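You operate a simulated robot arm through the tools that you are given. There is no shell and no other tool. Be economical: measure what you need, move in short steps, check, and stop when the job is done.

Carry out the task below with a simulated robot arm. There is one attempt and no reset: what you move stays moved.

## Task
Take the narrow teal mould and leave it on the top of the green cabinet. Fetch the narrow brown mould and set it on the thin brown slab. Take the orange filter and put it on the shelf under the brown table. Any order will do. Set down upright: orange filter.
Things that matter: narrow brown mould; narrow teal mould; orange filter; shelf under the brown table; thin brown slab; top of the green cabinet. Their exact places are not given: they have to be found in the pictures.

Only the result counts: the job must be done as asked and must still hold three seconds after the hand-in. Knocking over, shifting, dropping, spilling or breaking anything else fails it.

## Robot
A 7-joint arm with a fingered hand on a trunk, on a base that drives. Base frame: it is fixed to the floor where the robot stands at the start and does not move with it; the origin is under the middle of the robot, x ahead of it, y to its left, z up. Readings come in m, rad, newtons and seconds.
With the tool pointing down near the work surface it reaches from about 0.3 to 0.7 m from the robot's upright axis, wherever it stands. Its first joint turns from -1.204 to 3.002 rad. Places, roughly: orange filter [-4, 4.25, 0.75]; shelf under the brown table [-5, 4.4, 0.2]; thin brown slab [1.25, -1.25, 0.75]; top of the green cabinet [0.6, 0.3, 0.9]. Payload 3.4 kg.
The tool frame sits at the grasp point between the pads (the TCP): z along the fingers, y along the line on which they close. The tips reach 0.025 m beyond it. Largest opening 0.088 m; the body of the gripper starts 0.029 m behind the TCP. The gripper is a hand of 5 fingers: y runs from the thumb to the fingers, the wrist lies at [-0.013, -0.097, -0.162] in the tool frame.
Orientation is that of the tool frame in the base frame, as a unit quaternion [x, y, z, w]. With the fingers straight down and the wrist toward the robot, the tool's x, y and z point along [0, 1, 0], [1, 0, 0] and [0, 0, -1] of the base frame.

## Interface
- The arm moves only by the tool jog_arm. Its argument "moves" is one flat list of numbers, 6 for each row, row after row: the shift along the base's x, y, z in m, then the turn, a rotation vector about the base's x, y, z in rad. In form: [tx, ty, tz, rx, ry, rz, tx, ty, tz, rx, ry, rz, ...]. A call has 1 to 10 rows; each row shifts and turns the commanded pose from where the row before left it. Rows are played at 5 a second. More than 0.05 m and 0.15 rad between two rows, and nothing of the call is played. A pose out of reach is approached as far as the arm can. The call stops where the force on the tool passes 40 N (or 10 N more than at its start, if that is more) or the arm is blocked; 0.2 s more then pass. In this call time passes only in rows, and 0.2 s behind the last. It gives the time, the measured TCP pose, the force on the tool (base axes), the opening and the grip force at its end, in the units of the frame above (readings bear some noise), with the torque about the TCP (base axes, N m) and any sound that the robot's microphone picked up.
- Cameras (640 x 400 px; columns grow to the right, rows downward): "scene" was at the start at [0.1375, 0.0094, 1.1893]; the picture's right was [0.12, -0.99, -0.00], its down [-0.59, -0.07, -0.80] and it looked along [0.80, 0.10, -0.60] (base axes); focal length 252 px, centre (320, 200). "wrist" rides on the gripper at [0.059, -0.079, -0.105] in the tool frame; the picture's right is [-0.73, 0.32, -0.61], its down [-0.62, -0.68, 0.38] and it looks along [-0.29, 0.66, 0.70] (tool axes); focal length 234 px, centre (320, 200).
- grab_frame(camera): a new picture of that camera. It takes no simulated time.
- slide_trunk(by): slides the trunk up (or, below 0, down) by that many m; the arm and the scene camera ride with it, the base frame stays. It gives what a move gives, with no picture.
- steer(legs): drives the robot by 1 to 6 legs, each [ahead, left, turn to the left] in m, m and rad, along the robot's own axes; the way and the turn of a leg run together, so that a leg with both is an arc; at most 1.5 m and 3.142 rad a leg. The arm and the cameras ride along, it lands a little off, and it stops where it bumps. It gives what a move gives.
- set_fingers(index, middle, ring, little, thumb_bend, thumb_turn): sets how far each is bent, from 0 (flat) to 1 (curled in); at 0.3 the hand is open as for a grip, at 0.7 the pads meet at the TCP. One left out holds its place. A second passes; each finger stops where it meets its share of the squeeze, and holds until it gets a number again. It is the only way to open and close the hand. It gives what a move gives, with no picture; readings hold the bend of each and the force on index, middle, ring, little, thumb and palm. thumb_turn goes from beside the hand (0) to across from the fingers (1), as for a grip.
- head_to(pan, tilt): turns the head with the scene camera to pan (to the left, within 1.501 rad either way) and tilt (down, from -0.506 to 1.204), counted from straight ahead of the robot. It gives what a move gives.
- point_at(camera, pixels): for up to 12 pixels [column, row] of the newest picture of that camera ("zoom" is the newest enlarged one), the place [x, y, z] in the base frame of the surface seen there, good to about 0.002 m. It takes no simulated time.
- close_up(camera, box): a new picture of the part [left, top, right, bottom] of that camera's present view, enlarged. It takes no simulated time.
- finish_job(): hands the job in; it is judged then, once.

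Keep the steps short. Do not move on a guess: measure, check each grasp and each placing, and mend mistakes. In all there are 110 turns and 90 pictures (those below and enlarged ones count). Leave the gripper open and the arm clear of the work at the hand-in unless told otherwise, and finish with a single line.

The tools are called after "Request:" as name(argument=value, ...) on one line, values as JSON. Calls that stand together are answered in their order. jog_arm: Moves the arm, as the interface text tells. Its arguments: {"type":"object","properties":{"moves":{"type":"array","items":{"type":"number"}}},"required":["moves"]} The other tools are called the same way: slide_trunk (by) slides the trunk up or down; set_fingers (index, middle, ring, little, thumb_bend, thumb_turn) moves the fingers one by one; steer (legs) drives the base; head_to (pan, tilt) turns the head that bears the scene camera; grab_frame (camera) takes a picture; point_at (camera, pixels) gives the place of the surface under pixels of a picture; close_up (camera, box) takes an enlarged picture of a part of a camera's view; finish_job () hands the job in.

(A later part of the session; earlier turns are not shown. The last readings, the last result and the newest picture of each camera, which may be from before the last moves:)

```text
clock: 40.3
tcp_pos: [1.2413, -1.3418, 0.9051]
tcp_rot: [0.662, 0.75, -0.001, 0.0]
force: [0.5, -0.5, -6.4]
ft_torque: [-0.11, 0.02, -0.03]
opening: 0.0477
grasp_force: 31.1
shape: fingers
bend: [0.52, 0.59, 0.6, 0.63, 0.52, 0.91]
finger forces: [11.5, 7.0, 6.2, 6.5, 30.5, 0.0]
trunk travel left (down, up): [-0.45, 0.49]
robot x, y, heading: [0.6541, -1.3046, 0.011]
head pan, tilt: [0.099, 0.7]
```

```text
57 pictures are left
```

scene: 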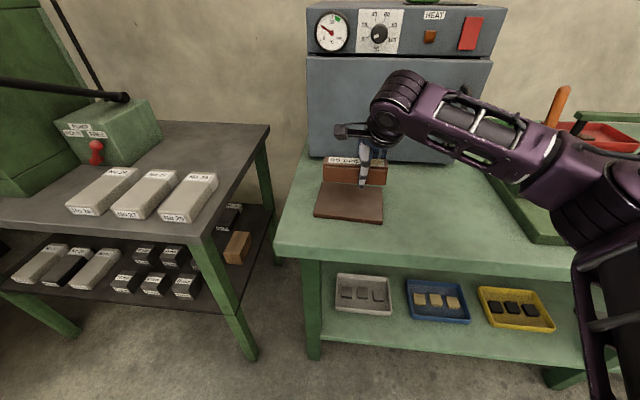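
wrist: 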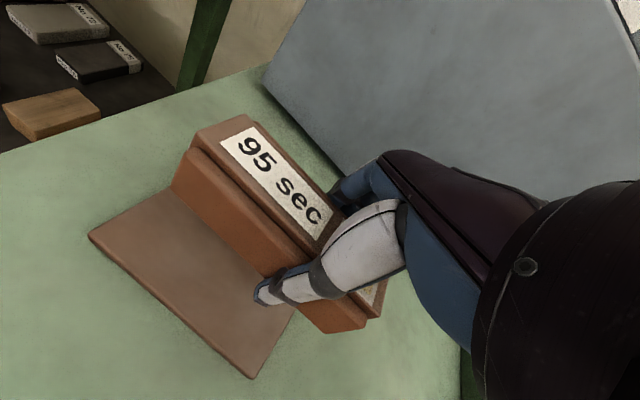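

I verify the mould's corners now against the slab before lowering.

Request:
point_at(camera="wrist", pixels=[[200, 133], [240, 117], [175, 188], [181, 160], [365, 318], [355, 328], [95, 237], [250, 375], [175, 190]])

Request:
close_up(camera="scene", box=[300, 120, 410, 230])

```text
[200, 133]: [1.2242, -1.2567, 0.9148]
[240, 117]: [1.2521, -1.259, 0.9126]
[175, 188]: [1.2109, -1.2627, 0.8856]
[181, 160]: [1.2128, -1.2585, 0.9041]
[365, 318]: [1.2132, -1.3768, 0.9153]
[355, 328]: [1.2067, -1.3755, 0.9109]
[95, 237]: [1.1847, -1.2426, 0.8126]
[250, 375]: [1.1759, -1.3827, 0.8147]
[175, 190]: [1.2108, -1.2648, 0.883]
```

```text
3.64 times, centred on (355, 175) of scene
```

zoom: 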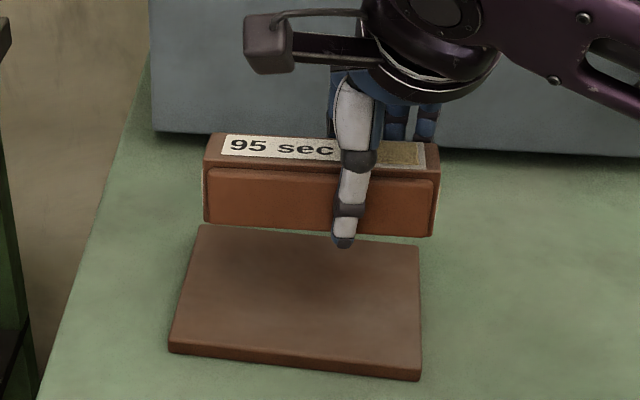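

Mould lies inside the slab's outline. I lower to just above it.

Request:
jog_arm(moves=[0, 0, -0.03, 0, 0, 0, 0, 0, -0.02, 0, 0, 0, 0, 0, -0.008, 0, 0, 0, 0, 0, -0.002, 0, 0, 0])

Request:
jog_arm(moves=[0, 0, -0.002, 0, 0, 0])

```text
clock: 41.3
tcp_pos: [1.2382, -1.3397, 0.8452]
tcp_rot: [0.662, 0.75, 0.0, -0.001]
force: [-0.5, -2.0, -2.5]
ft_torque: [0.12, -0.1, 0.03]
opening: 0.0475
grasp_force: 31.0
shape: fingers
bend: [0.52, 0.59, 0.6, 0.63, 0.53, 0.91]
finger forces: [12.0, 6.9, 6.2, 6.4, 31.5, 0.0]
trunk travel left (down, up): [-0.45, 0.49]
robot x, y, heading: [0.6541, -1.3034, 0.008]
head pan, tilt: [0.099, 0.7]
```

```text
clock: 41.7
tcp_pos: [1.2396, -1.3412, 0.8449]
tcp_rot: [0.661, 0.751, 0.001, -0.001]
force: [0.9, -1.8, 2.9]
ft_torque: [0.15, -0.21, 0.03]
opening: 0.0477
grasp_force: 32.0
shape: fingers
bend: [0.52, 0.59, 0.6, 0.63, 0.53, 0.91]
finger forces: [12.8, 7.4, 6.3, 6.3, 31.8, 0.0]
trunk travel left (down, up): [-0.45, 0.49]
robot x, y, heading: [0.6538, -1.3077, 0.012]
head pan, tilt: [0.099, 0.7]
```

Contact made. One more mm, then open and rise.

Request:
jog_arm(moves=[0, 0, -0.001, 0, 0, 0])

Request:
set_fingers(index=0.3, middle=0.3, ring=0.3, little=0.3, thumb_bend=0.3)

Request:
jog_arm(moves=[0, 0, 0.02, 0, 0, 0, 0, 0, 0.04, 0, 0, 0, 0, 0, 0.05, 0, 0, 0, -0.02, 0, 0.045, 0, 0, -0.06, -0.045, 0, 0.02, 0, 0, -0.06, -0.05, 0, 0, 0, 0, 0, -0.05, 0, 0, 0, 0, 0])

Request:
grab_frame(camera="scene")

Request:
close_up(camera="scene", box=[300, 140, 410, 240])

```text
clock: 42.1
tcp_pos: [1.2381, -1.3412, 0.8449]
tcp_rot: [0.661, 0.75, 0.002, 0.0]
force: [2.3, -1.8, 7.4]
ft_torque: [0.1, -0.39, 0.05]
opening: 0.0476
grasp_force: 33.5
shape: fingers
bend: [0.52, 0.59, 0.6, 0.63, 0.53, 0.91]
finger forces: [13.6, 8.0, 6.7, 6.4, 32.2, 0.1]
trunk travel left (down, up): [-0.45, 0.49]
robot x, y, heading: [0.6541, -1.3077, 0.01]
head pan, tilt: [0.099, 0.7]
```

```text
clock: 43.1
tcp_pos: [1.2385, -1.3399, 0.8422]
tcp_rot: [0.662, 0.75, 0.0, 0.0]
force: [-0.5, 0.0, -0.1]
ft_torque: [0.0, 0.01, -0.01]
opening: 0.0843
grasp_force: 0.0
shape: fingers
bend: [0.3, 0.3, 0.3, 0.3, 0.3, 0.97]
finger forces: [0.0, 0.1, 0.0, 0.0, 0.0, 0.0]
trunk travel left (down, up): [-0.45, 0.49]
robot x, y, heading: [0.6517, -1.3021, 0.013]
head pan, tilt: [0.099, 0.7]
```

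```text
clock: 44.7
tcp_pos: [1.0719, -1.3404, 1.0178]
tcp_rot: [0.705, 0.709, -0.001, -0.001]
force: [0.8, -0.5, 0.4]
ft_torque: [0.0, 0.0, -0.02]
opening: 0.0848
grasp_force: 0.1
shape: fingers
bend: [0.3, 0.3, 0.3, 0.3, 0.3, 0.97]
finger forces: [0.1, 0.0, 0.1, 0.1, 0.0, 0.0]
trunk travel left (down, up): [-0.45, 0.49]
robot x, y, heading: [0.6542, -1.3042, 0.009]
head pan, tilt: [0.099, 0.7]
```

```text
55 pictures are left
```

scene: 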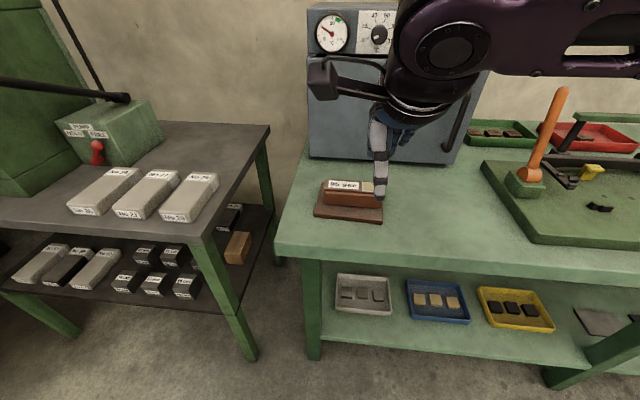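

```text
4.00 times, centred on (355, 190) of scene
```

zoom: 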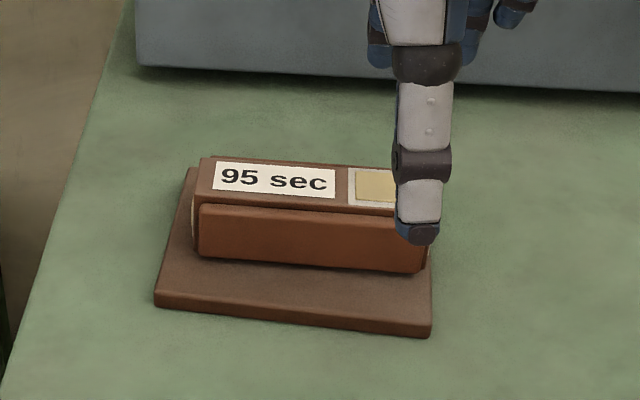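

Brown mould sits on the slab. Next the filter, far at (−4, 4.25). I drive back, turn left about 2.3 rad, and look.

Request:
steer(legs=[[-0.85, 0, 0], [0, 0, 2.35]])

Request:
head_to(pan=0.0, tilt=0.3)

Request:
grab_frame(camera="scene")

Request:
head_to(pan=0.9, tilt=0.3)

Request:
grab_frame(camera="scene")

```text
clock: 54.7
tcp_pos: [-0.4616, -0.9797, 1.0176]
tcp_rot: [-0.367, 0.93, 0.0, -0.001]
force: [0.8, 0.6, -0.6]
ft_torque: [-0.02, -0.01, 0.0]
opening: 0.0847
grasp_force: 0.1
shape: fingers
bend: [0.3, 0.3, 0.3, 0.3, 0.3, 0.97]
finger forces: [0.0, 0.1, 0.1, 0.0, 0.0, 0.0]
trunk travel left (down, up): [-0.45, 0.49]
robot x, y, heading: [-0.2028, -1.3126, 2.324]
head pan, tilt: [0.099, 0.7]
```

```text
clock: 55.6
tcp_pos: [-0.4618, -0.9804, 1.0176]
tcp_rot: [-0.367, 0.93, 0.0, 0.0]
force: [0.6, -0.8, -0.1]
ft_torque: [0.01, -0.01, -0.03]
opening: 0.0846
grasp_force: 0.1
shape: fingers
bend: [0.3, 0.3, 0.3, 0.3, 0.3, 0.97]
finger forces: [0.0, 0.1, 0.0, 0.0, 0.0, 0.0]
trunk travel left (down, up): [-0.45, 0.49]
robot x, y, heading: [-0.1999, -1.3125, 2.323]
head pan, tilt: [0.0, 0.3]
```

```text
53 pictures are left
```

scene: 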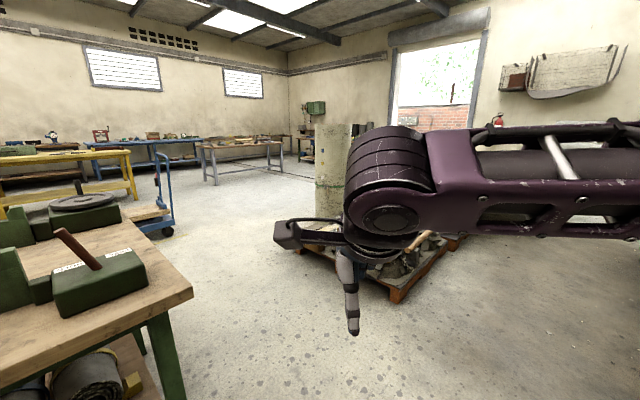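

```text
clock: 56.8
tcp_pos: [-0.4622, -0.98, 1.0171]
tcp_rot: [-0.366, 0.93, 0.0, 0.0]
force: [-0.7, -0.4, -0.5]
ft_torque: [0.0, 0.0, 0.01]
opening: 0.0846
grasp_force: 0.0
shape: fingers
bend: [0.3, 0.3, 0.3, 0.3, 0.3, 0.97]
finger forces: [0.0, 0.0, 0.0, 0.0, 0.1, 0.0]
trunk travel left (down, up): [-0.45, 0.49]
robot x, y, heading: [-0.2003, -1.3133, 2.323]
head pan, tilt: [0.901, 0.3]
```

```text
52 pictures are left
```

scene: 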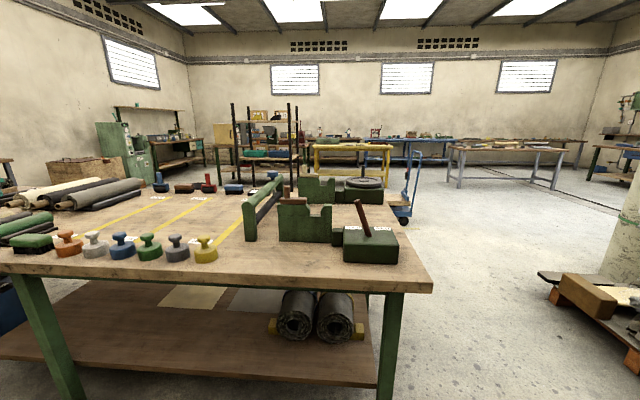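

I measure obstacles in this picture (table corner, pallet, trolley, grey table).

Request:
point_at(camera="scene", pixels=[[430, 285], [540, 275], [600, 330], [405, 220], [450, 185], [555, 185], [380, 190], [590, 180], [385, 385], [565, 330], [410, 175], [600, 145]])

Request:
head_to(pan=-0.15, tilt=0.25)

Request:
grab_frame(camera="scene")

```text
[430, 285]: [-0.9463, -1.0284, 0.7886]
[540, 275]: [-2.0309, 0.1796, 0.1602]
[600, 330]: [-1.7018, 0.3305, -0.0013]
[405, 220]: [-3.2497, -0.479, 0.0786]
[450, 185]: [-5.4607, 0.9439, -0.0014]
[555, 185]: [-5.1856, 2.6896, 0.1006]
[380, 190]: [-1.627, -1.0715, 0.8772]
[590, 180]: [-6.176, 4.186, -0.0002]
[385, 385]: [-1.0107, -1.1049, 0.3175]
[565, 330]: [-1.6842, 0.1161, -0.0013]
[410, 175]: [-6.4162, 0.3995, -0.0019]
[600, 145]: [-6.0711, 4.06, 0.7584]
```

```text
clock: 58.1
tcp_pos: [-0.4626, -0.9797, 1.0177]
tcp_rot: [-0.366, 0.931, 0.0, 0.0]
force: [1.0, 0.0, -0.1]
ft_torque: [0.01, -0.05, -0.03]
opening: 0.0845
grasp_force: 0.1
shape: fingers
bend: [0.3, 0.3, 0.3, 0.3, 0.3, 0.97]
finger forces: [0.0, 0.0, 0.0, 0.0, 0.1, 0.0]
trunk travel left (down, up): [-0.45, 0.49]
robot x, y, heading: [-0.2034, -1.3149, 2.323]
head pan, tilt: [-0.15, 0.25]
```

```text
51 pictures are left
```

scene: 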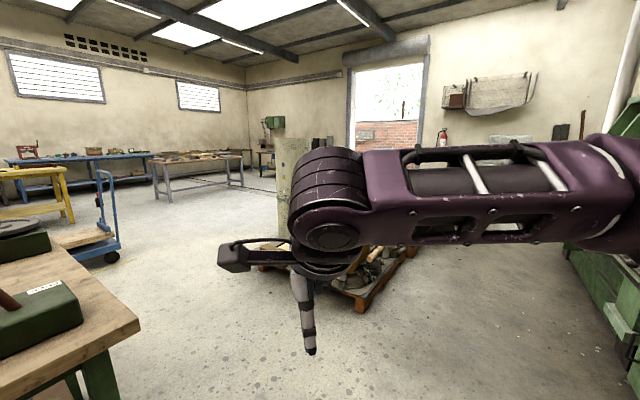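

Request:
point_at(camera="scene", pixels=[[262, 267], [360, 310], [415, 250], [287, 230], [275, 180], [420, 262], [355, 303], [540, 250], [570, 280], [630, 380], [262, 165], [243, 185]])

Request:
close_up(camera="scene", box=[140, 100, 300, 220])

```text
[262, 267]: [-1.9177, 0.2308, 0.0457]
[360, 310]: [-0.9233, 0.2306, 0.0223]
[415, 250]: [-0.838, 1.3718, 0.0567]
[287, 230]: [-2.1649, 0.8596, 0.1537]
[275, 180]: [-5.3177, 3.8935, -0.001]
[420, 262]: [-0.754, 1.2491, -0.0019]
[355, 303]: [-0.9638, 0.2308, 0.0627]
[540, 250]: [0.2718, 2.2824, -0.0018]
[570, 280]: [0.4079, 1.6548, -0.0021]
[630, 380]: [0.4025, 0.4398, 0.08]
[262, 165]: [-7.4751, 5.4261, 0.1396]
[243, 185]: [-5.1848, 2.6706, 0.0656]
```

```text
3.33 times, centred on (220, 160) of scene
```

zoom: 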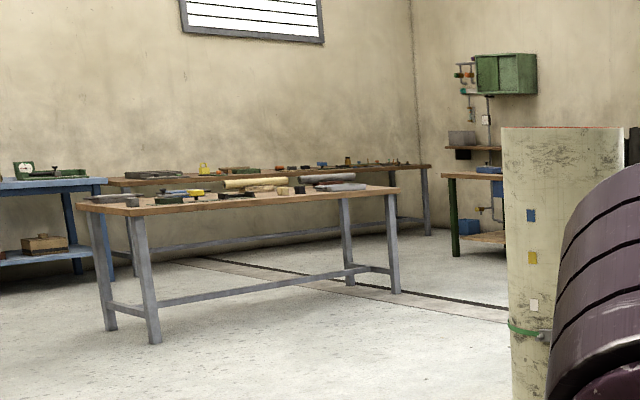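

Pallet occupies x −1.92…−0.85, y 0.23…1.45 with a drum at about (−2.2, 0.9). I go left of it: sidestep to (−0.2, −0.4), turn to face −x, and drive to about (−2.4, −0.4), then look.

Request:
steer(legs=[[0.657, -0.616, 0], [0, 0, 0.819], [1.1, 0, 0], [1.1, 0, 0]])

Request:
head_to(pan=-0.7, tilt=0.35)

Request:
grab_frame(camera="scene")

```text
clock: 75.4
tcp_pos: [-2.8015, -0.3631, 1.0168]
tcp_rot: [-0.705, 0.709, 0.0, 0.0]
force: [-0.1, 0.0, -0.6]
ft_torque: [0.0, -0.02, 0.02]
opening: 0.0847
grasp_force: 0.0
shape: fingers
bend: [0.3, 0.3, 0.3, 0.3, 0.3, 0.97]
finger forces: [0.0, 0.0, 0.0, 0.0, 0.0, 0.0]
trunk travel left (down, up): [-0.45, 0.49]
robot x, y, heading: [-2.3813, -0.4031, 3.134]
head pan, tilt: [-0.15, 0.25]
```

```text
clock: 76.4
tcp_pos: [-2.8017, -0.3636, 1.0167]
tcp_rot: [-0.705, 0.71, 0.0, 0.0]
force: [0.2, -0.7, 0.0]
ft_torque: [0.0, -0.01, 0.02]
opening: 0.0847
grasp_force: 0.1
shape: fingers
bend: [0.3, 0.3, 0.3, 0.3, 0.3, 0.97]
finger forces: [0.0, 0.0, 0.0, 0.0, 0.0, 0.1]
trunk travel left (down, up): [-0.45, 0.49]
robot x, y, heading: [-2.3793, -0.4021, 3.138]
head pan, tilt: [-0.7, 0.351]
```

```text
49 pictures are left
```

scene: 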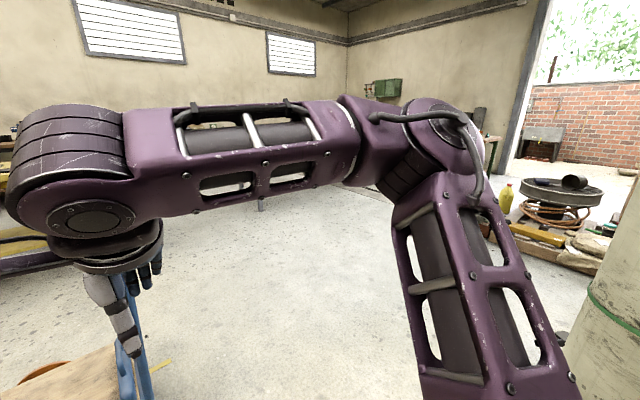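

The trolley's blue handle is close to the hand. I measure it, the drum and the items on the pallet beyond.

Request:
point_at(camera="scene", pixels=[[135, 350], [150, 370], [100, 360], [600, 290], [570, 360], [520, 235], [560, 265], [630, 340], [500, 220], [470, 250], [250, 300]])

Request:
head_to(pan=-1.3, tilt=0.5)

Request:
grab_frame(camera="scene")

Request:
head_to(pan=0.1, tilt=0.7)

Request:
grab_frame(camera="scene")

```text
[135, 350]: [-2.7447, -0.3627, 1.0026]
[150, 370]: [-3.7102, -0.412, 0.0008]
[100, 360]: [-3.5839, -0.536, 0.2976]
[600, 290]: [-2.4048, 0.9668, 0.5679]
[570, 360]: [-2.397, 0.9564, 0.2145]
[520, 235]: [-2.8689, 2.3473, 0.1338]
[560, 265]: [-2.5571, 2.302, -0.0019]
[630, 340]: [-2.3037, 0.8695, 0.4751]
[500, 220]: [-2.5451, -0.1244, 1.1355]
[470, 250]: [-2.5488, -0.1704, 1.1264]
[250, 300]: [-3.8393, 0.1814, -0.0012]
```

```text
clock: 77.4
tcp_pos: [-2.8017, -0.3619, 1.018]
tcp_rot: [-0.705, 0.709, 0.0, 0.001]
force: [-0.9, -0.7, 0.6]
ft_torque: [-0.01, 0.0, 0.01]
opening: 0.085
grasp_force: 0.1
shape: fingers
bend: [0.3, 0.3, 0.3, 0.3, 0.3, 0.97]
finger forces: [0.0, 0.0, 0.0, 0.1, 0.0, 0.1]
trunk travel left (down, up): [-0.45, 0.49]
robot x, y, heading: [-2.379, -0.4043, 3.134]
head pan, tilt: [-1.3, 0.499]
```

```text
48 pictures are left
```

scene: 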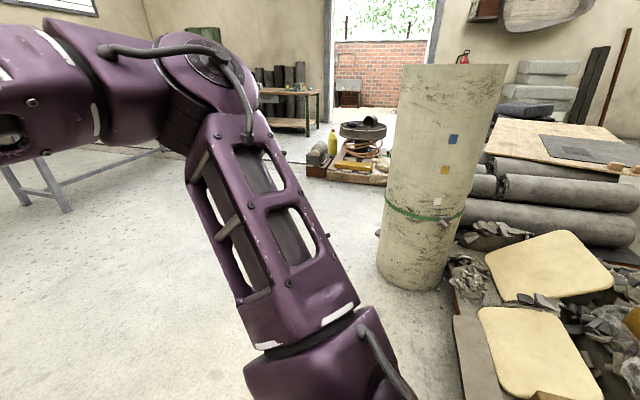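

```text
clock: 78.9
tcp_pos: [-2.8014, -0.3629, 1.0173]
tcp_rot: [-0.704, 0.71, 0.0, -0.001]
force: [0.9, -0.5, -0.3]
ft_torque: [0.0, 0.0, -0.01]
opening: 0.0843
grasp_force: 0.1
shape: fingers
bend: [0.3, 0.3, 0.3, 0.3, 0.3, 0.97]
finger forces: [0.1, 0.0, 0.1, 0.0, 0.0, 0.0]
trunk travel left (down, up): [-0.45, 0.49]
robot x, y, heading: [-2.381, -0.4038, 3.134]
head pan, tilt: [0.099, 0.7]
```

```text
47 pictures are left
```

scene: 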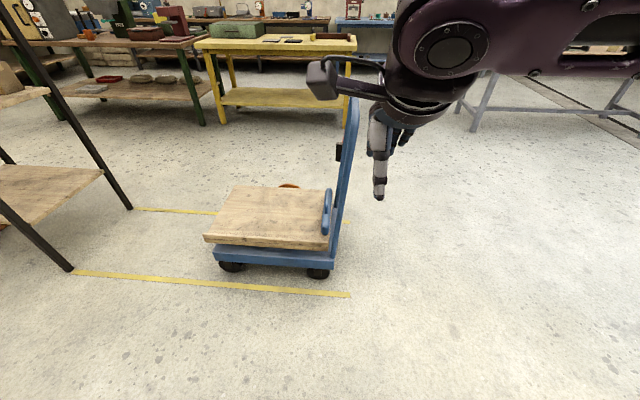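

Clear route: sidestep right 0.45, diagonal to (−3.4, 1.0), then on to y≈2.7.

Request:
steer(legs=[[0, -0.45, 0], [1.0, -0.95, 0], [0.0, -1.4, 0]])

Request:
head_to(pan=-1.0, tilt=0.4)

Request:
grab_frame(camera="scene")

Request:
head_to(pan=-0.2, tilt=0.4)

Request:
grab_frame(camera="scene")

```text
clock: 92.5
tcp_pos: [-3.8295, 2.0102, 1.0175]
tcp_rot: [-0.704, 0.71, 0.0, 0.001]
force: [-0.5, -0.4, -0.6]
ft_torque: [-0.02, 0.0, -0.03]
opening: 0.0847
grasp_force: 0.0
shape: fingers
bend: [0.3, 0.3, 0.3, 0.3, 0.3, 0.98]
finger forces: [0.1, 0.0, 0.0, 0.0, 0.1, 0.0]
trunk travel left (down, up): [-0.45, 0.49]
robot x, y, heading: [-3.4087, 1.9687, 3.136]
head pan, tilt: [0.099, 0.7]
stopped in leg 3: the robot was blocked; the commanded pose is now the measured one
```

```text
clock: 93.9
tcp_pos: [-3.8296, 2.0096, 1.0166]
tcp_rot: [-0.704, 0.71, -0.001, 0.001]
force: [-0.6, -0.4, -0.1]
ft_torque: [-0.02, -0.02, -0.02]
opening: 0.0845
grasp_force: 0.1
shape: fingers
bend: [0.3, 0.3, 0.3, 0.3, 0.3, 0.98]
finger forces: [0.1, 0.0, 0.0, 0.0, 0.0, 0.0]
trunk travel left (down, up): [-0.45, 0.49]
robot x, y, heading: [-3.4065, 1.9676, 3.13]
head pan, tilt: [-1.0, 0.4]
```

```text
46 pictures are left
```

scene: 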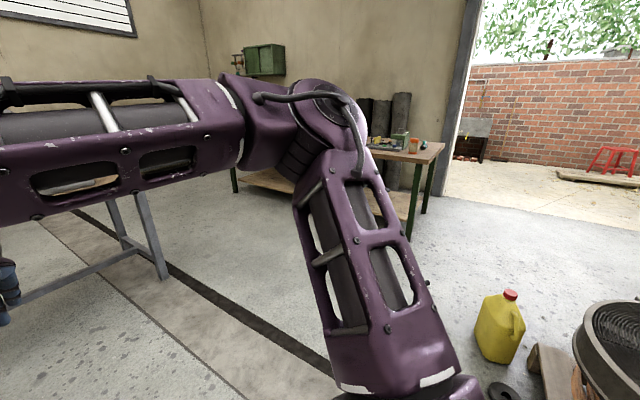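

```text
clock: 95.0
tcp_pos: [-3.828, 2.01, 1.0178]
tcp_rot: [-0.704, 0.71, -0.001, 0.001]
force: [0.5, -0.7, 0.0]
ft_torque: [-0.02, 0.0, -0.01]
opening: 0.0845
grasp_force: 0.0
shape: fingers
bend: [0.3, 0.3, 0.3, 0.3, 0.3, 0.98]
finger forces: [0.1, 0.1, 0.0, 0.0, 0.1, 0.1]
trunk travel left (down, up): [-0.45, 0.49]
robot x, y, heading: [-3.4127, 1.9687, 3.134]
head pan, tilt: [-0.201, 0.4]
```

```text
45 pictures are left
```

scene: 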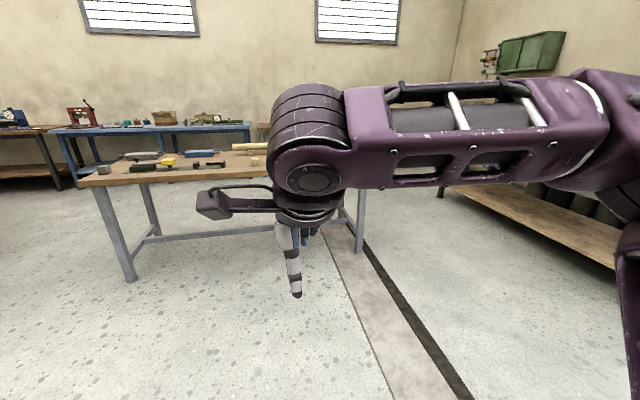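

Blocked at y≈1.97. I look down to the right to see what's there.

Request:
head_to(pan=-1.45, tilt=0.9)

Request:
grab_frame(camera="scene")

```text
clock: 96.4
tcp_pos: [-3.8277, 2.01, 1.0175]
tcp_rot: [-0.705, 0.71, -0.001, 0.001]
force: [-0.4, 0.3, -0.2]
ft_torque: [0.04, -0.01, 0.02]
opening: 0.0849
grasp_force: 0.0
shape: fingers
bend: [0.3, 0.3, 0.3, 0.3, 0.3, 0.98]
finger forces: [0.1, 0.0, 0.1, 0.0, 0.0, 0.0]
trunk travel left (down, up): [-0.45, 0.49]
robot x, y, heading: [-3.4079, 1.969, 3.135]
head pan, tilt: [-1.45, 0.901]
```

```text
44 pictures are left
```

scene: 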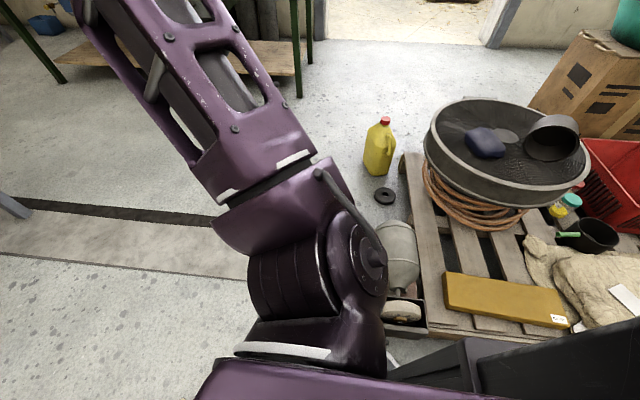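

Request:
point_at(camera="scene", pixels=[[390, 305], [405, 310], [420, 330], [400, 250], [378, 240], [384, 195], [375, 150], [410, 165], [440, 280], [100, 215], [395, 355], [400, 235]])

Request:
close_up(camera="scene", box=[340, 100, 480, 380])

```text
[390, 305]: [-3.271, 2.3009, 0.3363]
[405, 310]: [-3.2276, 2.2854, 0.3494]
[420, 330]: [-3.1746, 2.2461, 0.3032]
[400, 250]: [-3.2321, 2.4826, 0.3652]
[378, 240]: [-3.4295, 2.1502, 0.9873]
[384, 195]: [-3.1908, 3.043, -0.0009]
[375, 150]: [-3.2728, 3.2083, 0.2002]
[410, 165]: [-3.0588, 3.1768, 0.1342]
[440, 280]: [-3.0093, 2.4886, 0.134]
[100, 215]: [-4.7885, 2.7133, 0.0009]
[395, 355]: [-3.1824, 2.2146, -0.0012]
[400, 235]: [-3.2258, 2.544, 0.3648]
```

```text
1.43 times, centred on (410, 240) of scene
```

zoom: 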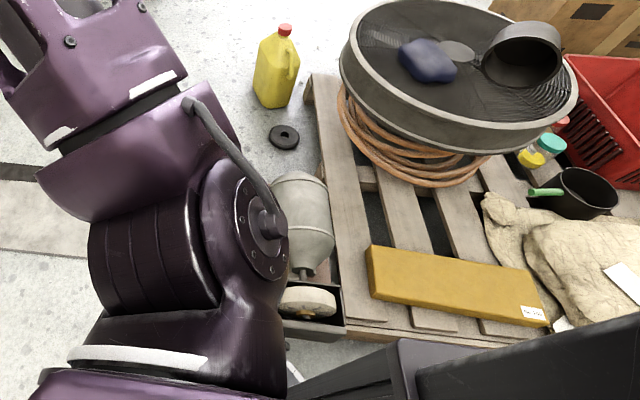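

A bench grinder stands at (−3.2, 2.3), blocking. I back off, drive ahead to x≈−4.05, then turn to face +y.

Request:
steer(legs=[[0, 0.12, 0], [0.6, 0, 0], [0, 0, -1.565]])

Request:
head_to(pan=0.1, tilt=0.45)

Request:
grab_frame(camera="scene")

Request:
close_up(camera="scene", box=[200, 80, 440, 240])

```text
clock: 104.5
tcp_pos: [-3.968, 2.2749, 1.0154]
tcp_rot: [0.009, 1.0, -0.001, 0.001]
force: [-0.4, 0.1, 0.0]
ft_torque: [0.03, -0.01, 0.01]
opening: 0.0846
grasp_force: 0.1
shape: fingers
bend: [0.3, 0.3, 0.3, 0.3, 0.3, 0.98]
finger forces: [0.0, 0.0, 0.0, 0.0, 0.0, 0.0]
trunk travel left (down, up): [-0.45, 0.49]
robot x, y, heading: [-4.0128, 1.8529, 1.554]
head pan, tilt: [-1.45, 0.901]
```

```text
clock: 106.1
tcp_pos: [-3.9679, 2.2737, 1.0175]
tcp_rot: [0.008, 1.0, -0.002, 0.0]
force: [-0.7, -0.1, -0.7]
ft_torque: [-0.02, -0.03, -0.01]
opening: 0.0844
grasp_force: 0.1
shape: fingers
bend: [0.3, 0.3, 0.3, 0.3, 0.3, 0.98]
finger forces: [0.0, 0.0, 0.0, 0.0, 0.0, 0.1]
trunk travel left (down, up): [-0.45, 0.49]
robot x, y, heading: [-4.013, 1.8551, 1.558]
head pan, tilt: [0.099, 0.45]
```

```text
42 pictures are left
```

scene: 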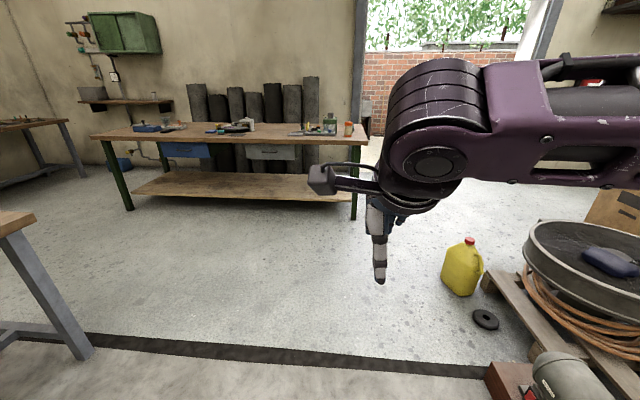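

```text
2.50 times, centred on (320, 160) of scene
```

zoom: 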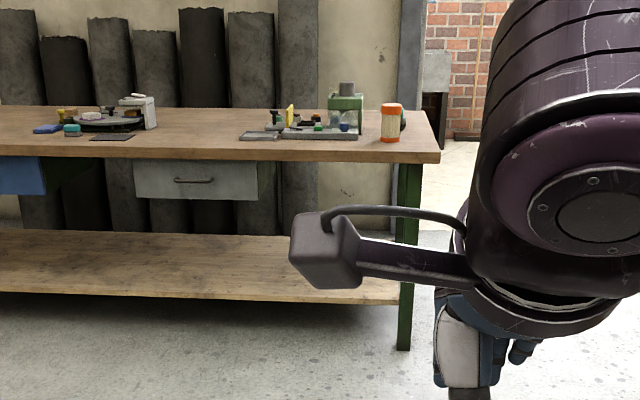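

The orange filter (small cylinder) is at zoom (390,122). I measure it, the table and its lower shelf.

Request:
point_at(camera="zoom", pixels=[[390, 122], [390, 140], [391, 106], [380, 122], [402, 122], [430, 158], [300, 155], [200, 270], [395, 298], [300, 295], [350, 240], [195, 180]])

Request:
close_up(camera="scene", box=[280, 100, 370, 150])

Request:
point_at(camera="scene", pixels=[[135, 185], [200, 195], [350, 200], [115, 205], [95, 135], [300, 205], [90, 355], [250, 190], [180, 190], [465, 280]])

```text
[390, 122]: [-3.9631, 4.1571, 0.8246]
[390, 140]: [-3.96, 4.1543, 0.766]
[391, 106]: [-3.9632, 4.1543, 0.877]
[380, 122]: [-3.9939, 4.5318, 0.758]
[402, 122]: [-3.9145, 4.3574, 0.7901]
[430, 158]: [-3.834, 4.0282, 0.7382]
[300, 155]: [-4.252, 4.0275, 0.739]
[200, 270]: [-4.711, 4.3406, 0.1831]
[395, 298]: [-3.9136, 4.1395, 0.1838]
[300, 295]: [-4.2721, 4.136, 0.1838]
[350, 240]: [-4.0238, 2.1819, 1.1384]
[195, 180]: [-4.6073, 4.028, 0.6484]
```

```text
7.11 times, centred on (325, 125) of scene
```

zoom: 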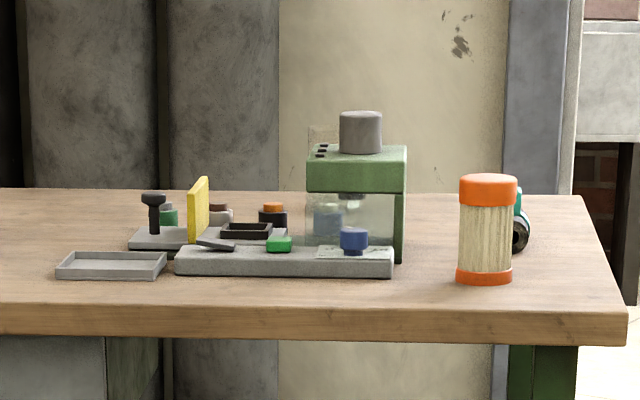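

```text
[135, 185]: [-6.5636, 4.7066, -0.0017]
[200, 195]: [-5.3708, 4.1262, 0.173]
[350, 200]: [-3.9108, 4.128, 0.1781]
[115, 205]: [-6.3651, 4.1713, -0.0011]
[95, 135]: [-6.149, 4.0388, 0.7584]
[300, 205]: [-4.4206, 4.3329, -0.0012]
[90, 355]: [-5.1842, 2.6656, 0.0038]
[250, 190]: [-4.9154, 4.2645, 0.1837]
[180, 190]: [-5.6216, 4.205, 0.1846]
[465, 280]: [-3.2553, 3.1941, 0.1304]
```

Filter: x −3.962, front y 4.155, z 0.758–0.878, about 0.075 wide. I'll grip it from the side: yaw the hand −90° (closing left-right) and pitch it forward ~60°. I do this turn here in free space.

Request:
jog_arm(moves=[0, 0, 0, 0, 0, -0.145, 0, 0, 0, 0, 0, -0.145, 0, 0, 0, 0, 0, -0.145, 0, 0, 0, 0, 0, -0.145, 0, 0, 0, 0, 0, -0.145, 0, 0, 0, 0, 0, -0.145, 0, 0, 0, 0, 0, -0.145, 0, 0, 0, 0, 0, -0.145, 0, 0, 0, 0, 0, -0.145, 0, 0, 0, 0, 0, -0.145])

Request:
jog_arm(moves=[0, 0, 0, 0, 0, -0.12, 0, 0, 0, 0.145, 0, 0, 0, 0, 0, 0.145, 0, 0, 0, 0, 0, 0.145, 0, 0, 0, 0, 0, 0.145, 0, 0, 0, 0, 0, 0.145, 0, 0, 0, 0, 0, 0.145, 0, 0, 0, 0, 0, 0.145, 0, 0])

Request:
grab_frame(camera="scene")

```text
clock: 108.3
tcp_pos: [-3.9617, 2.2523, 0.9775]
tcp_rot: [0.669, 0.743, 0.001, -0.004]
force: [-0.4, 0.5, 0.8]
ft_torque: [0.0, 0.02, 0.02]
opening: 0.0848
grasp_force: 0.1
shape: fingers
bend: [0.3, 0.3, 0.3, 0.3, 0.3, 0.98]
finger forces: [0.0, 0.0, 0.0, 0.0, 0.0, 0.0]
out of reach, approached as far as the arm can: row 9, 10
trunk travel left (down, up): [-0.45, 0.49]
robot x, y, heading: [-4.0155, 1.8586, 1.554]
head pan, tilt: [0.099, 0.45]
```

```text
clock: 110.1
tcp_pos: [-4.0211, 2.355, 1.0808]
tcp_rot: [0.636, 0.614, 0.319, -0.341]
force: [0.6, 0.3, 0.8]
ft_torque: [0.0, -0.01, -0.04]
opening: 0.0845
grasp_force: 0.1
shape: fingers
bend: [0.3, 0.3, 0.3, 0.3, 0.3, 0.98]
finger forces: [0.0, 0.1, 0.1, 0.0, 0.0, 0.0]
out of reach, approached as far as the arm can: row 1, 5, 6, 7, 8
trunk travel left (down, up): [-0.45, 0.49]
robot x, y, heading: [-4.0108, 1.8555, 1.554]
head pan, tilt: [0.099, 0.45]
```

```text
39 pictures are left
```

scene: 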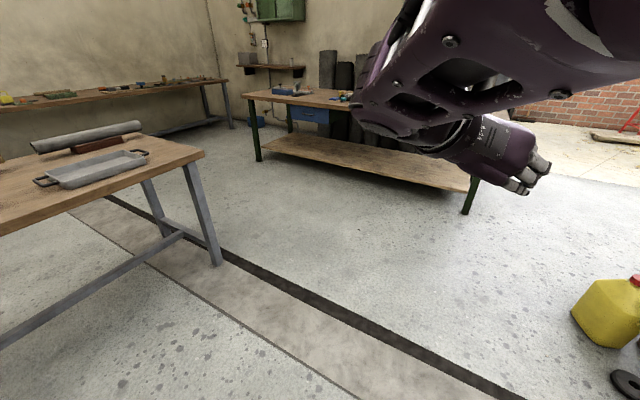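

The orientation is nearly reached; it's likely too close in. I move the hand forward and recheck.

Request:
jog_arm(moves=[0, 0.05, 0, 0, 0, 0, 0, 0.05, 0, 0, 0, 0, 0, 0.05, 0, 0, 0, 0, 0, 0.05, 0, 0, 0, 0, 0, 0.03, 0, 0, 0, 0])

Request:
grab_frame(camera="wrist")

```text
clock: 111.3
tcp_pos: [-4.0117, 2.5409, 1.0681]
tcp_rot: [0.622, 0.615, 0.341, -0.345]
force: [-0.2, 0.5, 0.5]
ft_torque: [0.0, -0.01, 0.03]
opening: 0.0847
grasp_force: 0.1
shape: fingers
bend: [0.3, 0.3, 0.3, 0.3, 0.3, 0.98]
finger forces: [0.0, 0.1, 0.0, 0.0, 0.0, 0.0]
out of reach, approached as far as the arm can: row 4, 5
trunk travel left (down, up): [-0.45, 0.49]
robot x, y, heading: [-4.012, 1.8537, 1.556]
head pan, tilt: [0.099, 0.45]
```

```text
38 pictures are left
```

wrist: 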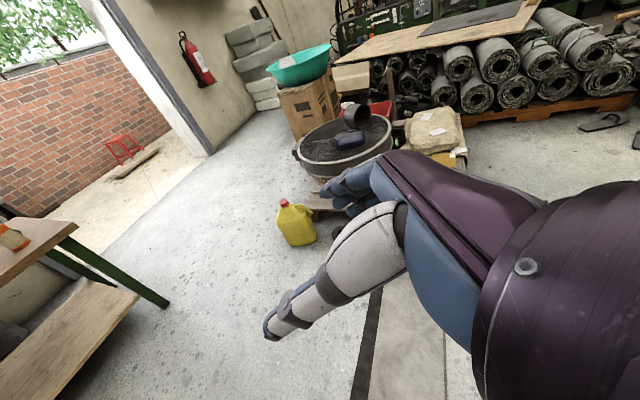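

It reaches fine at ~0.55 m ahead. I bring it back 8 cm, then test going down 0.3 here (relative height needed for the shelf).

Request:
jog_arm(moves=[0, -0.04, 0, 0, 0, 0, 0, -0.05, 0, 0, 0, 0, 0, 0, -0.05, 0, 0, 0, 0, 0, -0.05, 0, 0, 0, 0, 0, -0.05, 0, 0, 0, 0, 0, -0.05, 0, 0, 0, 0, 0, -0.05, 0, 0, 0, 0, 0, -0.05, 0, 0, 0])

Request:
grab_frame(camera="scene")

```text
clock: 113.1
tcp_pos: [-4.0476, 2.5442, 0.874]
tcp_rot: [0.622, 0.614, 0.341, -0.346]
force: [0.7, 0.4, 0.4]
ft_torque: [0.0, 0.03, -0.01]
opening: 0.0846
grasp_force: 0.1
shape: fingers
bend: [0.3, 0.3, 0.3, 0.3, 0.3, 0.98]
finger forces: [0.0, 0.0, 0.0, 0.0, 0.1, 0.1]
out of reach, approached as far as the arm can: row 3, 4, 5, 6, 7, 8
trunk travel left (down, up): [-0.45, 0.49]
robot x, y, heading: [-4.0132, 1.8537, 1.555]
head pan, tilt: [0.099, 0.45]
```

```text
37 pictures are left
```

scene: 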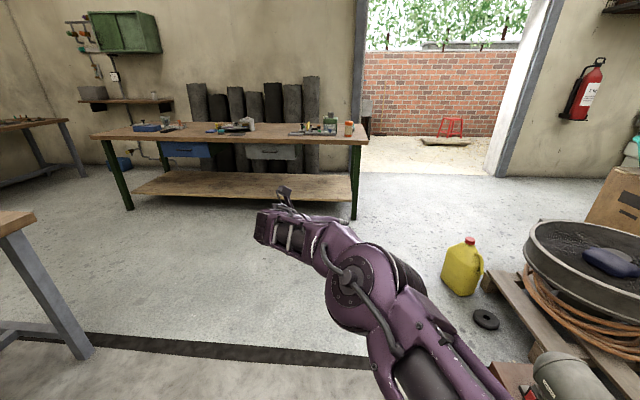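

Lower reach fails in this posture. The top-down posture is assured to reach low with the trunk down, so I go back to it: raise, undo the pitch, undo the yaw.

Request:
jog_arm(moves=[0, 0, 0.05, 0, 0, 0, 0, 0, 0.05, 0, 0, 0, 0, 0, 0.05, 0, 0, 0, 0, 0, 0.05, 0, 0, 0, 0, 0, 0.05, 0, 0, 0, 0, 0, 0.05, 0, 0, 0, 0, 0, 0, -0.145, 0, 0, 0, 0, 0, -0.145, 0, 0, 0, 0, 0, -0.145, 0, 0, 0, 0, 0, -0.145, 0, 0])

Request:
jog_arm(moves=[0, 0, 0, -0.145, 0, 0, 0, 0, 0, -0.145, 0, 0, 0, 0, 0, -0.145, 0, 0, 0, 0, 0, 0, 0, 0.145, 0, 0, 0, 0, 0, 0.145, 0, 0, 0, 0, 0, 0.145, 0, 0, 0, 0, 0, 0.145, 0, 0, 0, 0, 0, 0.145, 0, 0, 0, 0, 0, 0.145, 0, 0, 0, 0, 0, 0.145])

Request:
jog_arm(moves=[0, 0, 0, 0, 0, 0.145, 0, -0.02, 0, 0, 0, 0.145, 0, -0.03, 0, 0, 0, 0.145, 0, -0.03, 0, 0, 0, 0.13])

```text
clock: 115.3
tcp_pos: [-3.9455, 2.4448, 1.0277]
tcp_rot: [0.679, 0.689, 0.169, -0.189]
force: [0.6, -0.3, -0.2]
ft_torque: [0.01, 0.0, 0.03]
opening: 0.0846
grasp_force: 0.1
shape: fingers
bend: [0.3, 0.3, 0.3, 0.3, 0.3, 0.98]
finger forces: [0.0, 0.0, 0.0, 0.1, 0.0, 0.0]
out of reach, approached as far as the arm can: row 3, 4, 5, 6, 7, 8, 9, 10
trunk travel left (down, up): [-0.45, 0.49]
robot x, y, heading: [-4.0126, 1.8528, 1.553]
head pan, tilt: [0.099, 0.45]
```

```text
clock: 117.5
tcp_pos: [-3.9124, 2.3529, 0.9131]
tcp_rot: [0.274, 0.961, 0.002, -0.032]
force: [-0.1, 0.0, -0.3]
ft_torque: [0.01, -0.01, -0.01]
opening: 0.0847
grasp_force: 0.0
shape: fingers
bend: [0.3, 0.3, 0.3, 0.3, 0.3, 0.98]
finger forces: [0.1, 0.0, 0.1, 0.1, 0.0, 0.0]
out of reach, approached as far as the arm can: row 1, 2, 3
trunk travel left (down, up): [-0.45, 0.49]
robot x, y, heading: [-4.0151, 1.8589, 1.552]
head pan, tilt: [0.099, 0.45]
```

```text
clock: 118.5
tcp_pos: [-3.9112, 2.271, 0.9131]
tcp_rot: [-0.003, 0.999, -0.006, -0.031]
force: [0.1, 0.0, 0.2]
ft_torque: [0.01, 0.01, -0.01]
opening: 0.0849
grasp_force: 0.0
shape: fingers
bend: [0.3, 0.3, 0.3, 0.3, 0.3, 0.98]
finger forces: [0.0, 0.0, 0.0, 0.0, 0.1, 0.1]
trunk travel left (down, up): [-0.45, 0.49]
robot x, y, heading: [-4.01, 1.8538, 1.553]
head pan, tilt: [0.099, 0.45]
```

I level the residual 0.06 rad tilt, raise to ~1.02, then drive up to the table. Route ahead at x≈−4.0 is clear.

Request:
jog_arm(moves=[-0.02, 0, 0.04, 0.012, -0.062, -0.006, -0.02, 0, 0.045, 0, 0, 0, 0, 0, 0.03, 0, 0, 0])

Request:
steer(legs=[[1.3, 0, 0], [0.38, 0, 0.015]])

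Request:
head_to(pan=0.0, tilt=0.75)

Request:
grab_frame(camera="scene")

```text
clock: 119.3
tcp_pos: [-3.9537, 2.2716, 1.0293]
tcp_rot: [0.0, 1.0, -0.001, 0.0]
force: [0.0, 0.3, -0.2]
ft_torque: [0.01, 0.02, 0.01]
opening: 0.0846
grasp_force: 0.1
shape: fingers
bend: [0.3, 0.3, 0.3, 0.3, 0.3, 0.98]
finger forces: [0.0, 0.0, 0.0, 0.0, 0.1, 0.0]
trunk travel left (down, up): [-0.45, 0.49]
robot x, y, heading: [-4.0153, 1.8557, 1.558]
head pan, tilt: [0.099, 0.45]
```

```text
clock: 127.9
tcp_pos: [-3.9493, 3.9522, 1.0283]
tcp_rot: [-0.012, 1.0, -0.002, 0.0]
force: [-0.3, 0.8, 0.1]
ft_torque: [-0.01, 0.04, -0.05]
opening: 0.0846
grasp_force: 0.2
shape: fingers
bend: [0.3, 0.3, 0.3, 0.3, 0.3, 0.98]
finger forces: [0.1, 0.0, 0.1, 0.0, 0.0, 0.1]
trunk travel left (down, up): [-0.45, 0.49]
robot x, y, heading: [-3.9947, 3.5319, 1.582]
head pan, tilt: [0.099, 0.45]
```

```text
clock: 128.7
tcp_pos: [-3.9491, 3.9527, 1.0293]
tcp_rot: [-0.013, 1.0, -0.002, 0.0]
force: [0.9, -0.2, -0.4]
ft_torque: [0.01, -0.01, 0.02]
opening: 0.0846
grasp_force: 0.1
shape: fingers
bend: [0.3, 0.3, 0.3, 0.3, 0.3, 0.98]
finger forces: [0.0, 0.1, 0.0, 0.0, 0.1, 0.1]
trunk travel left (down, up): [-0.45, 0.49]
robot x, y, heading: [-3.9969, 3.5345, 1.583]
head pan, tilt: [0.0, 0.75]
```

```text
36 pictures are left
```

scene: 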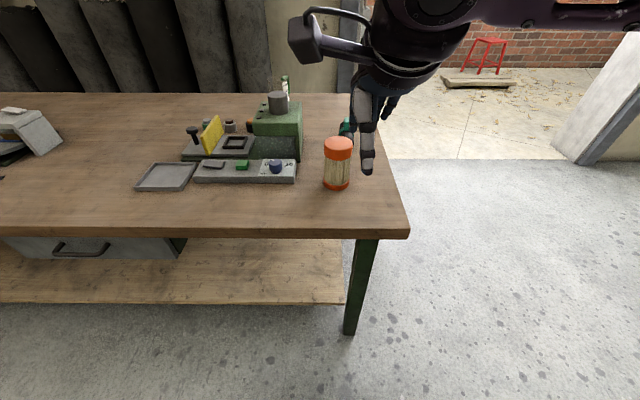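

Request:
close_up(camera="scene", box=[300, 110, 380, 200])

Request:
grab_frame(camera="wrist")

```text
4.44 times, centred on (340, 155) of scene
```

zoom: 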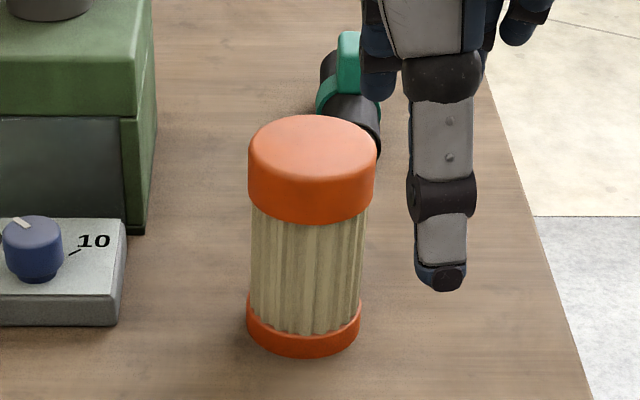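

```text
34 pictures are left
```

wrist: 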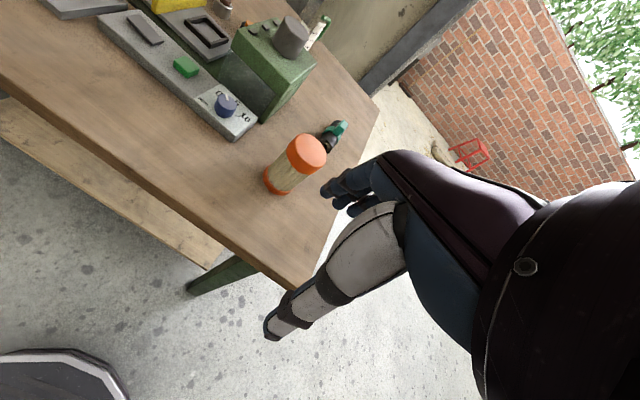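

I measure the filter's edges and the teal/black object behind it.

Request:
point_at(camera="zoom", pixels=[[312, 195], [252, 160], [374, 160], [312, 120], [312, 180], [300, 345], [350, 100], [345, 50], [372, 130], [320, 100], [120, 300], [355, 125]])

Request:
close_up(camera="wrist", box=[240, 100, 370, 210])

```text
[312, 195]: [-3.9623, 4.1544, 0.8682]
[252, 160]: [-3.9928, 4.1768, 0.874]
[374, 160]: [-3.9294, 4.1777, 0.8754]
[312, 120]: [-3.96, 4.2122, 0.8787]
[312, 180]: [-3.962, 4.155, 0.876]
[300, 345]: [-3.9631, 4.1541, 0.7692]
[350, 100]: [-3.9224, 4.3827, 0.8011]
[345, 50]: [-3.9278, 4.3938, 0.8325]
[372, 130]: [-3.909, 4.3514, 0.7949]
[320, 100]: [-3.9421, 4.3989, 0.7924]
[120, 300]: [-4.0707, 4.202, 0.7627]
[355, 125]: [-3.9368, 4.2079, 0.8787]
```

```text
3.64 times, centred on (305, 155) of wrist
```

zoom: 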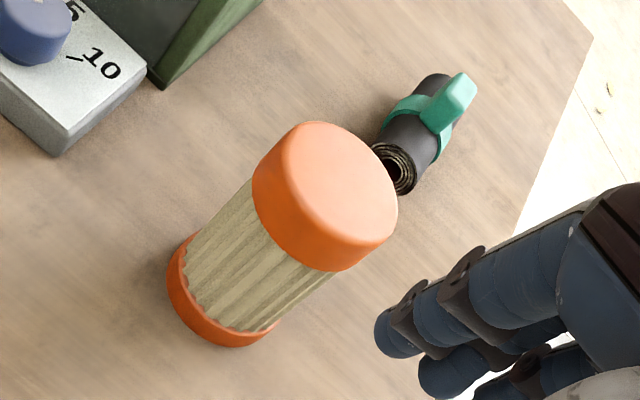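

Filter centre (−3.9615, 4.187), diameter ≈0.066, top 0.878. I move above it and down to TCP 0.93.

Request:
jog_arm(moves=[-0.006, 0.047, 0, 0, 0, 0, -0.006, 0.047, 0, 0, 0, 0, 0, 0.047, 0, 0, 0, 0.02, 0, 0.047, 0, 0, 0, 0, 0, 0.047, 0, 0, 0, 0, 0, 0, -0.04, 0, 0, 0, 0, 0, -0.04, 0, 0, 0, 0, 0, -0.02, 0, 0, 0])

Request:
close_up(camera="wrist", box=[160, 80, 440, 350])

Request:
close_up(camera="scene", box=[280, 70, 420, 210])

```text
clock: 130.5
tcp_pos: [-3.9602, 4.187, 0.9282]
tcp_rot: [-0.023, 1.0, -0.001, 0.0]
force: [0.6, -0.8, -0.3]
ft_torque: [-0.01, -0.01, 0.05]
opening: 0.085
grasp_force: 0.1
shape: fingers
bend: [0.3, 0.3, 0.3, 0.3, 0.3, 0.98]
finger forces: [0.1, 0.1, 0.0, 0.0, 0.0, 0.0]
trunk travel left (down, up): [-0.45, 0.49]
robot x, y, heading: [-3.9977, 3.5342, 1.578]
head pan, tilt: [0.0, 0.75]
```

```text
1.48 times, centred on (300, 215) of wrist
```

zoom: 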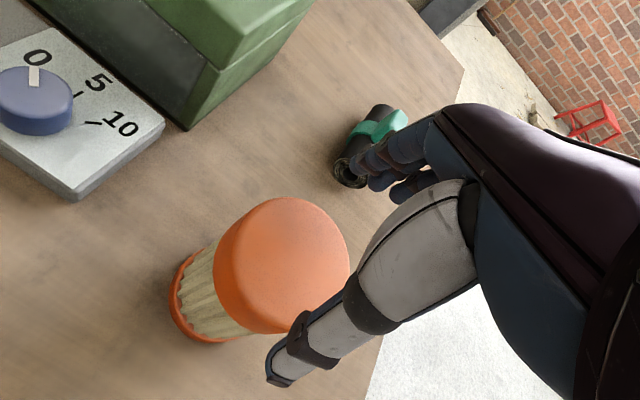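

```text
2.86 times, centred on (350, 140) of scene
```

zoom: 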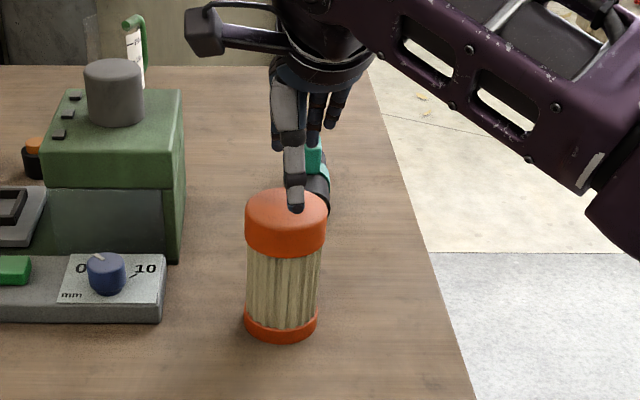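

Request:
point_at(camera="zoom", pixels=[[295, 190], [295, 205], [277, 130], [313, 135], [285, 225]])

Request:
jog_arm(moves=[0, 0, -0.02, 0, 0, 0, 0, 0, -0.018, 0, 0, 0])

Request:
close_up(camera="wrist", box=[160, 80, 440, 350])

```text
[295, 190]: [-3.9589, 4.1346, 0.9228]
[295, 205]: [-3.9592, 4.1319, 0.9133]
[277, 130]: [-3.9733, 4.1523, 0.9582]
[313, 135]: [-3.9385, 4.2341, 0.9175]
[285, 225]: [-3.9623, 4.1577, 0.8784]
```

```text
clock: 131.1
tcp_pos: [-3.9607, 4.1876, 0.8896]
tcp_rot: [-0.022, 1.0, -0.002, -0.001]
force: [-0.5, 0.3, 1.0]
ft_torque: [0.01, -0.01, 0.0]
opening: 0.0845
grasp_force: 0.0
shape: fingers
bend: [0.3, 0.3, 0.3, 0.3, 0.3, 0.98]
finger forces: [0.0, 0.0, 0.0, 0.1, 0.0, 0.1]
trunk travel left (down, up): [-0.45, 0.49]
robot x, y, heading: [-3.9994, 3.5334, 1.581]
head pan, tilt: [0.0, 0.75]
```

```text
1.48 times, centred on (300, 215) of wrist
```

zoom: 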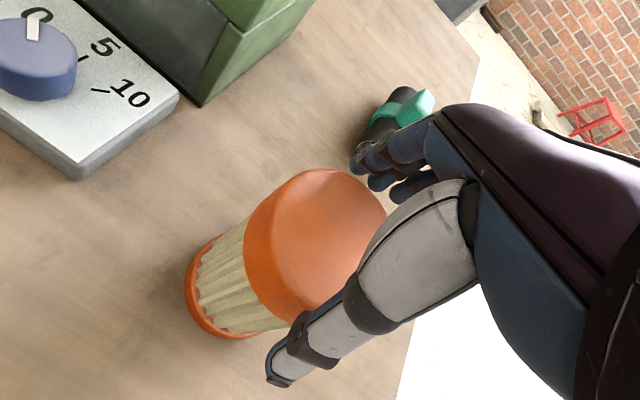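

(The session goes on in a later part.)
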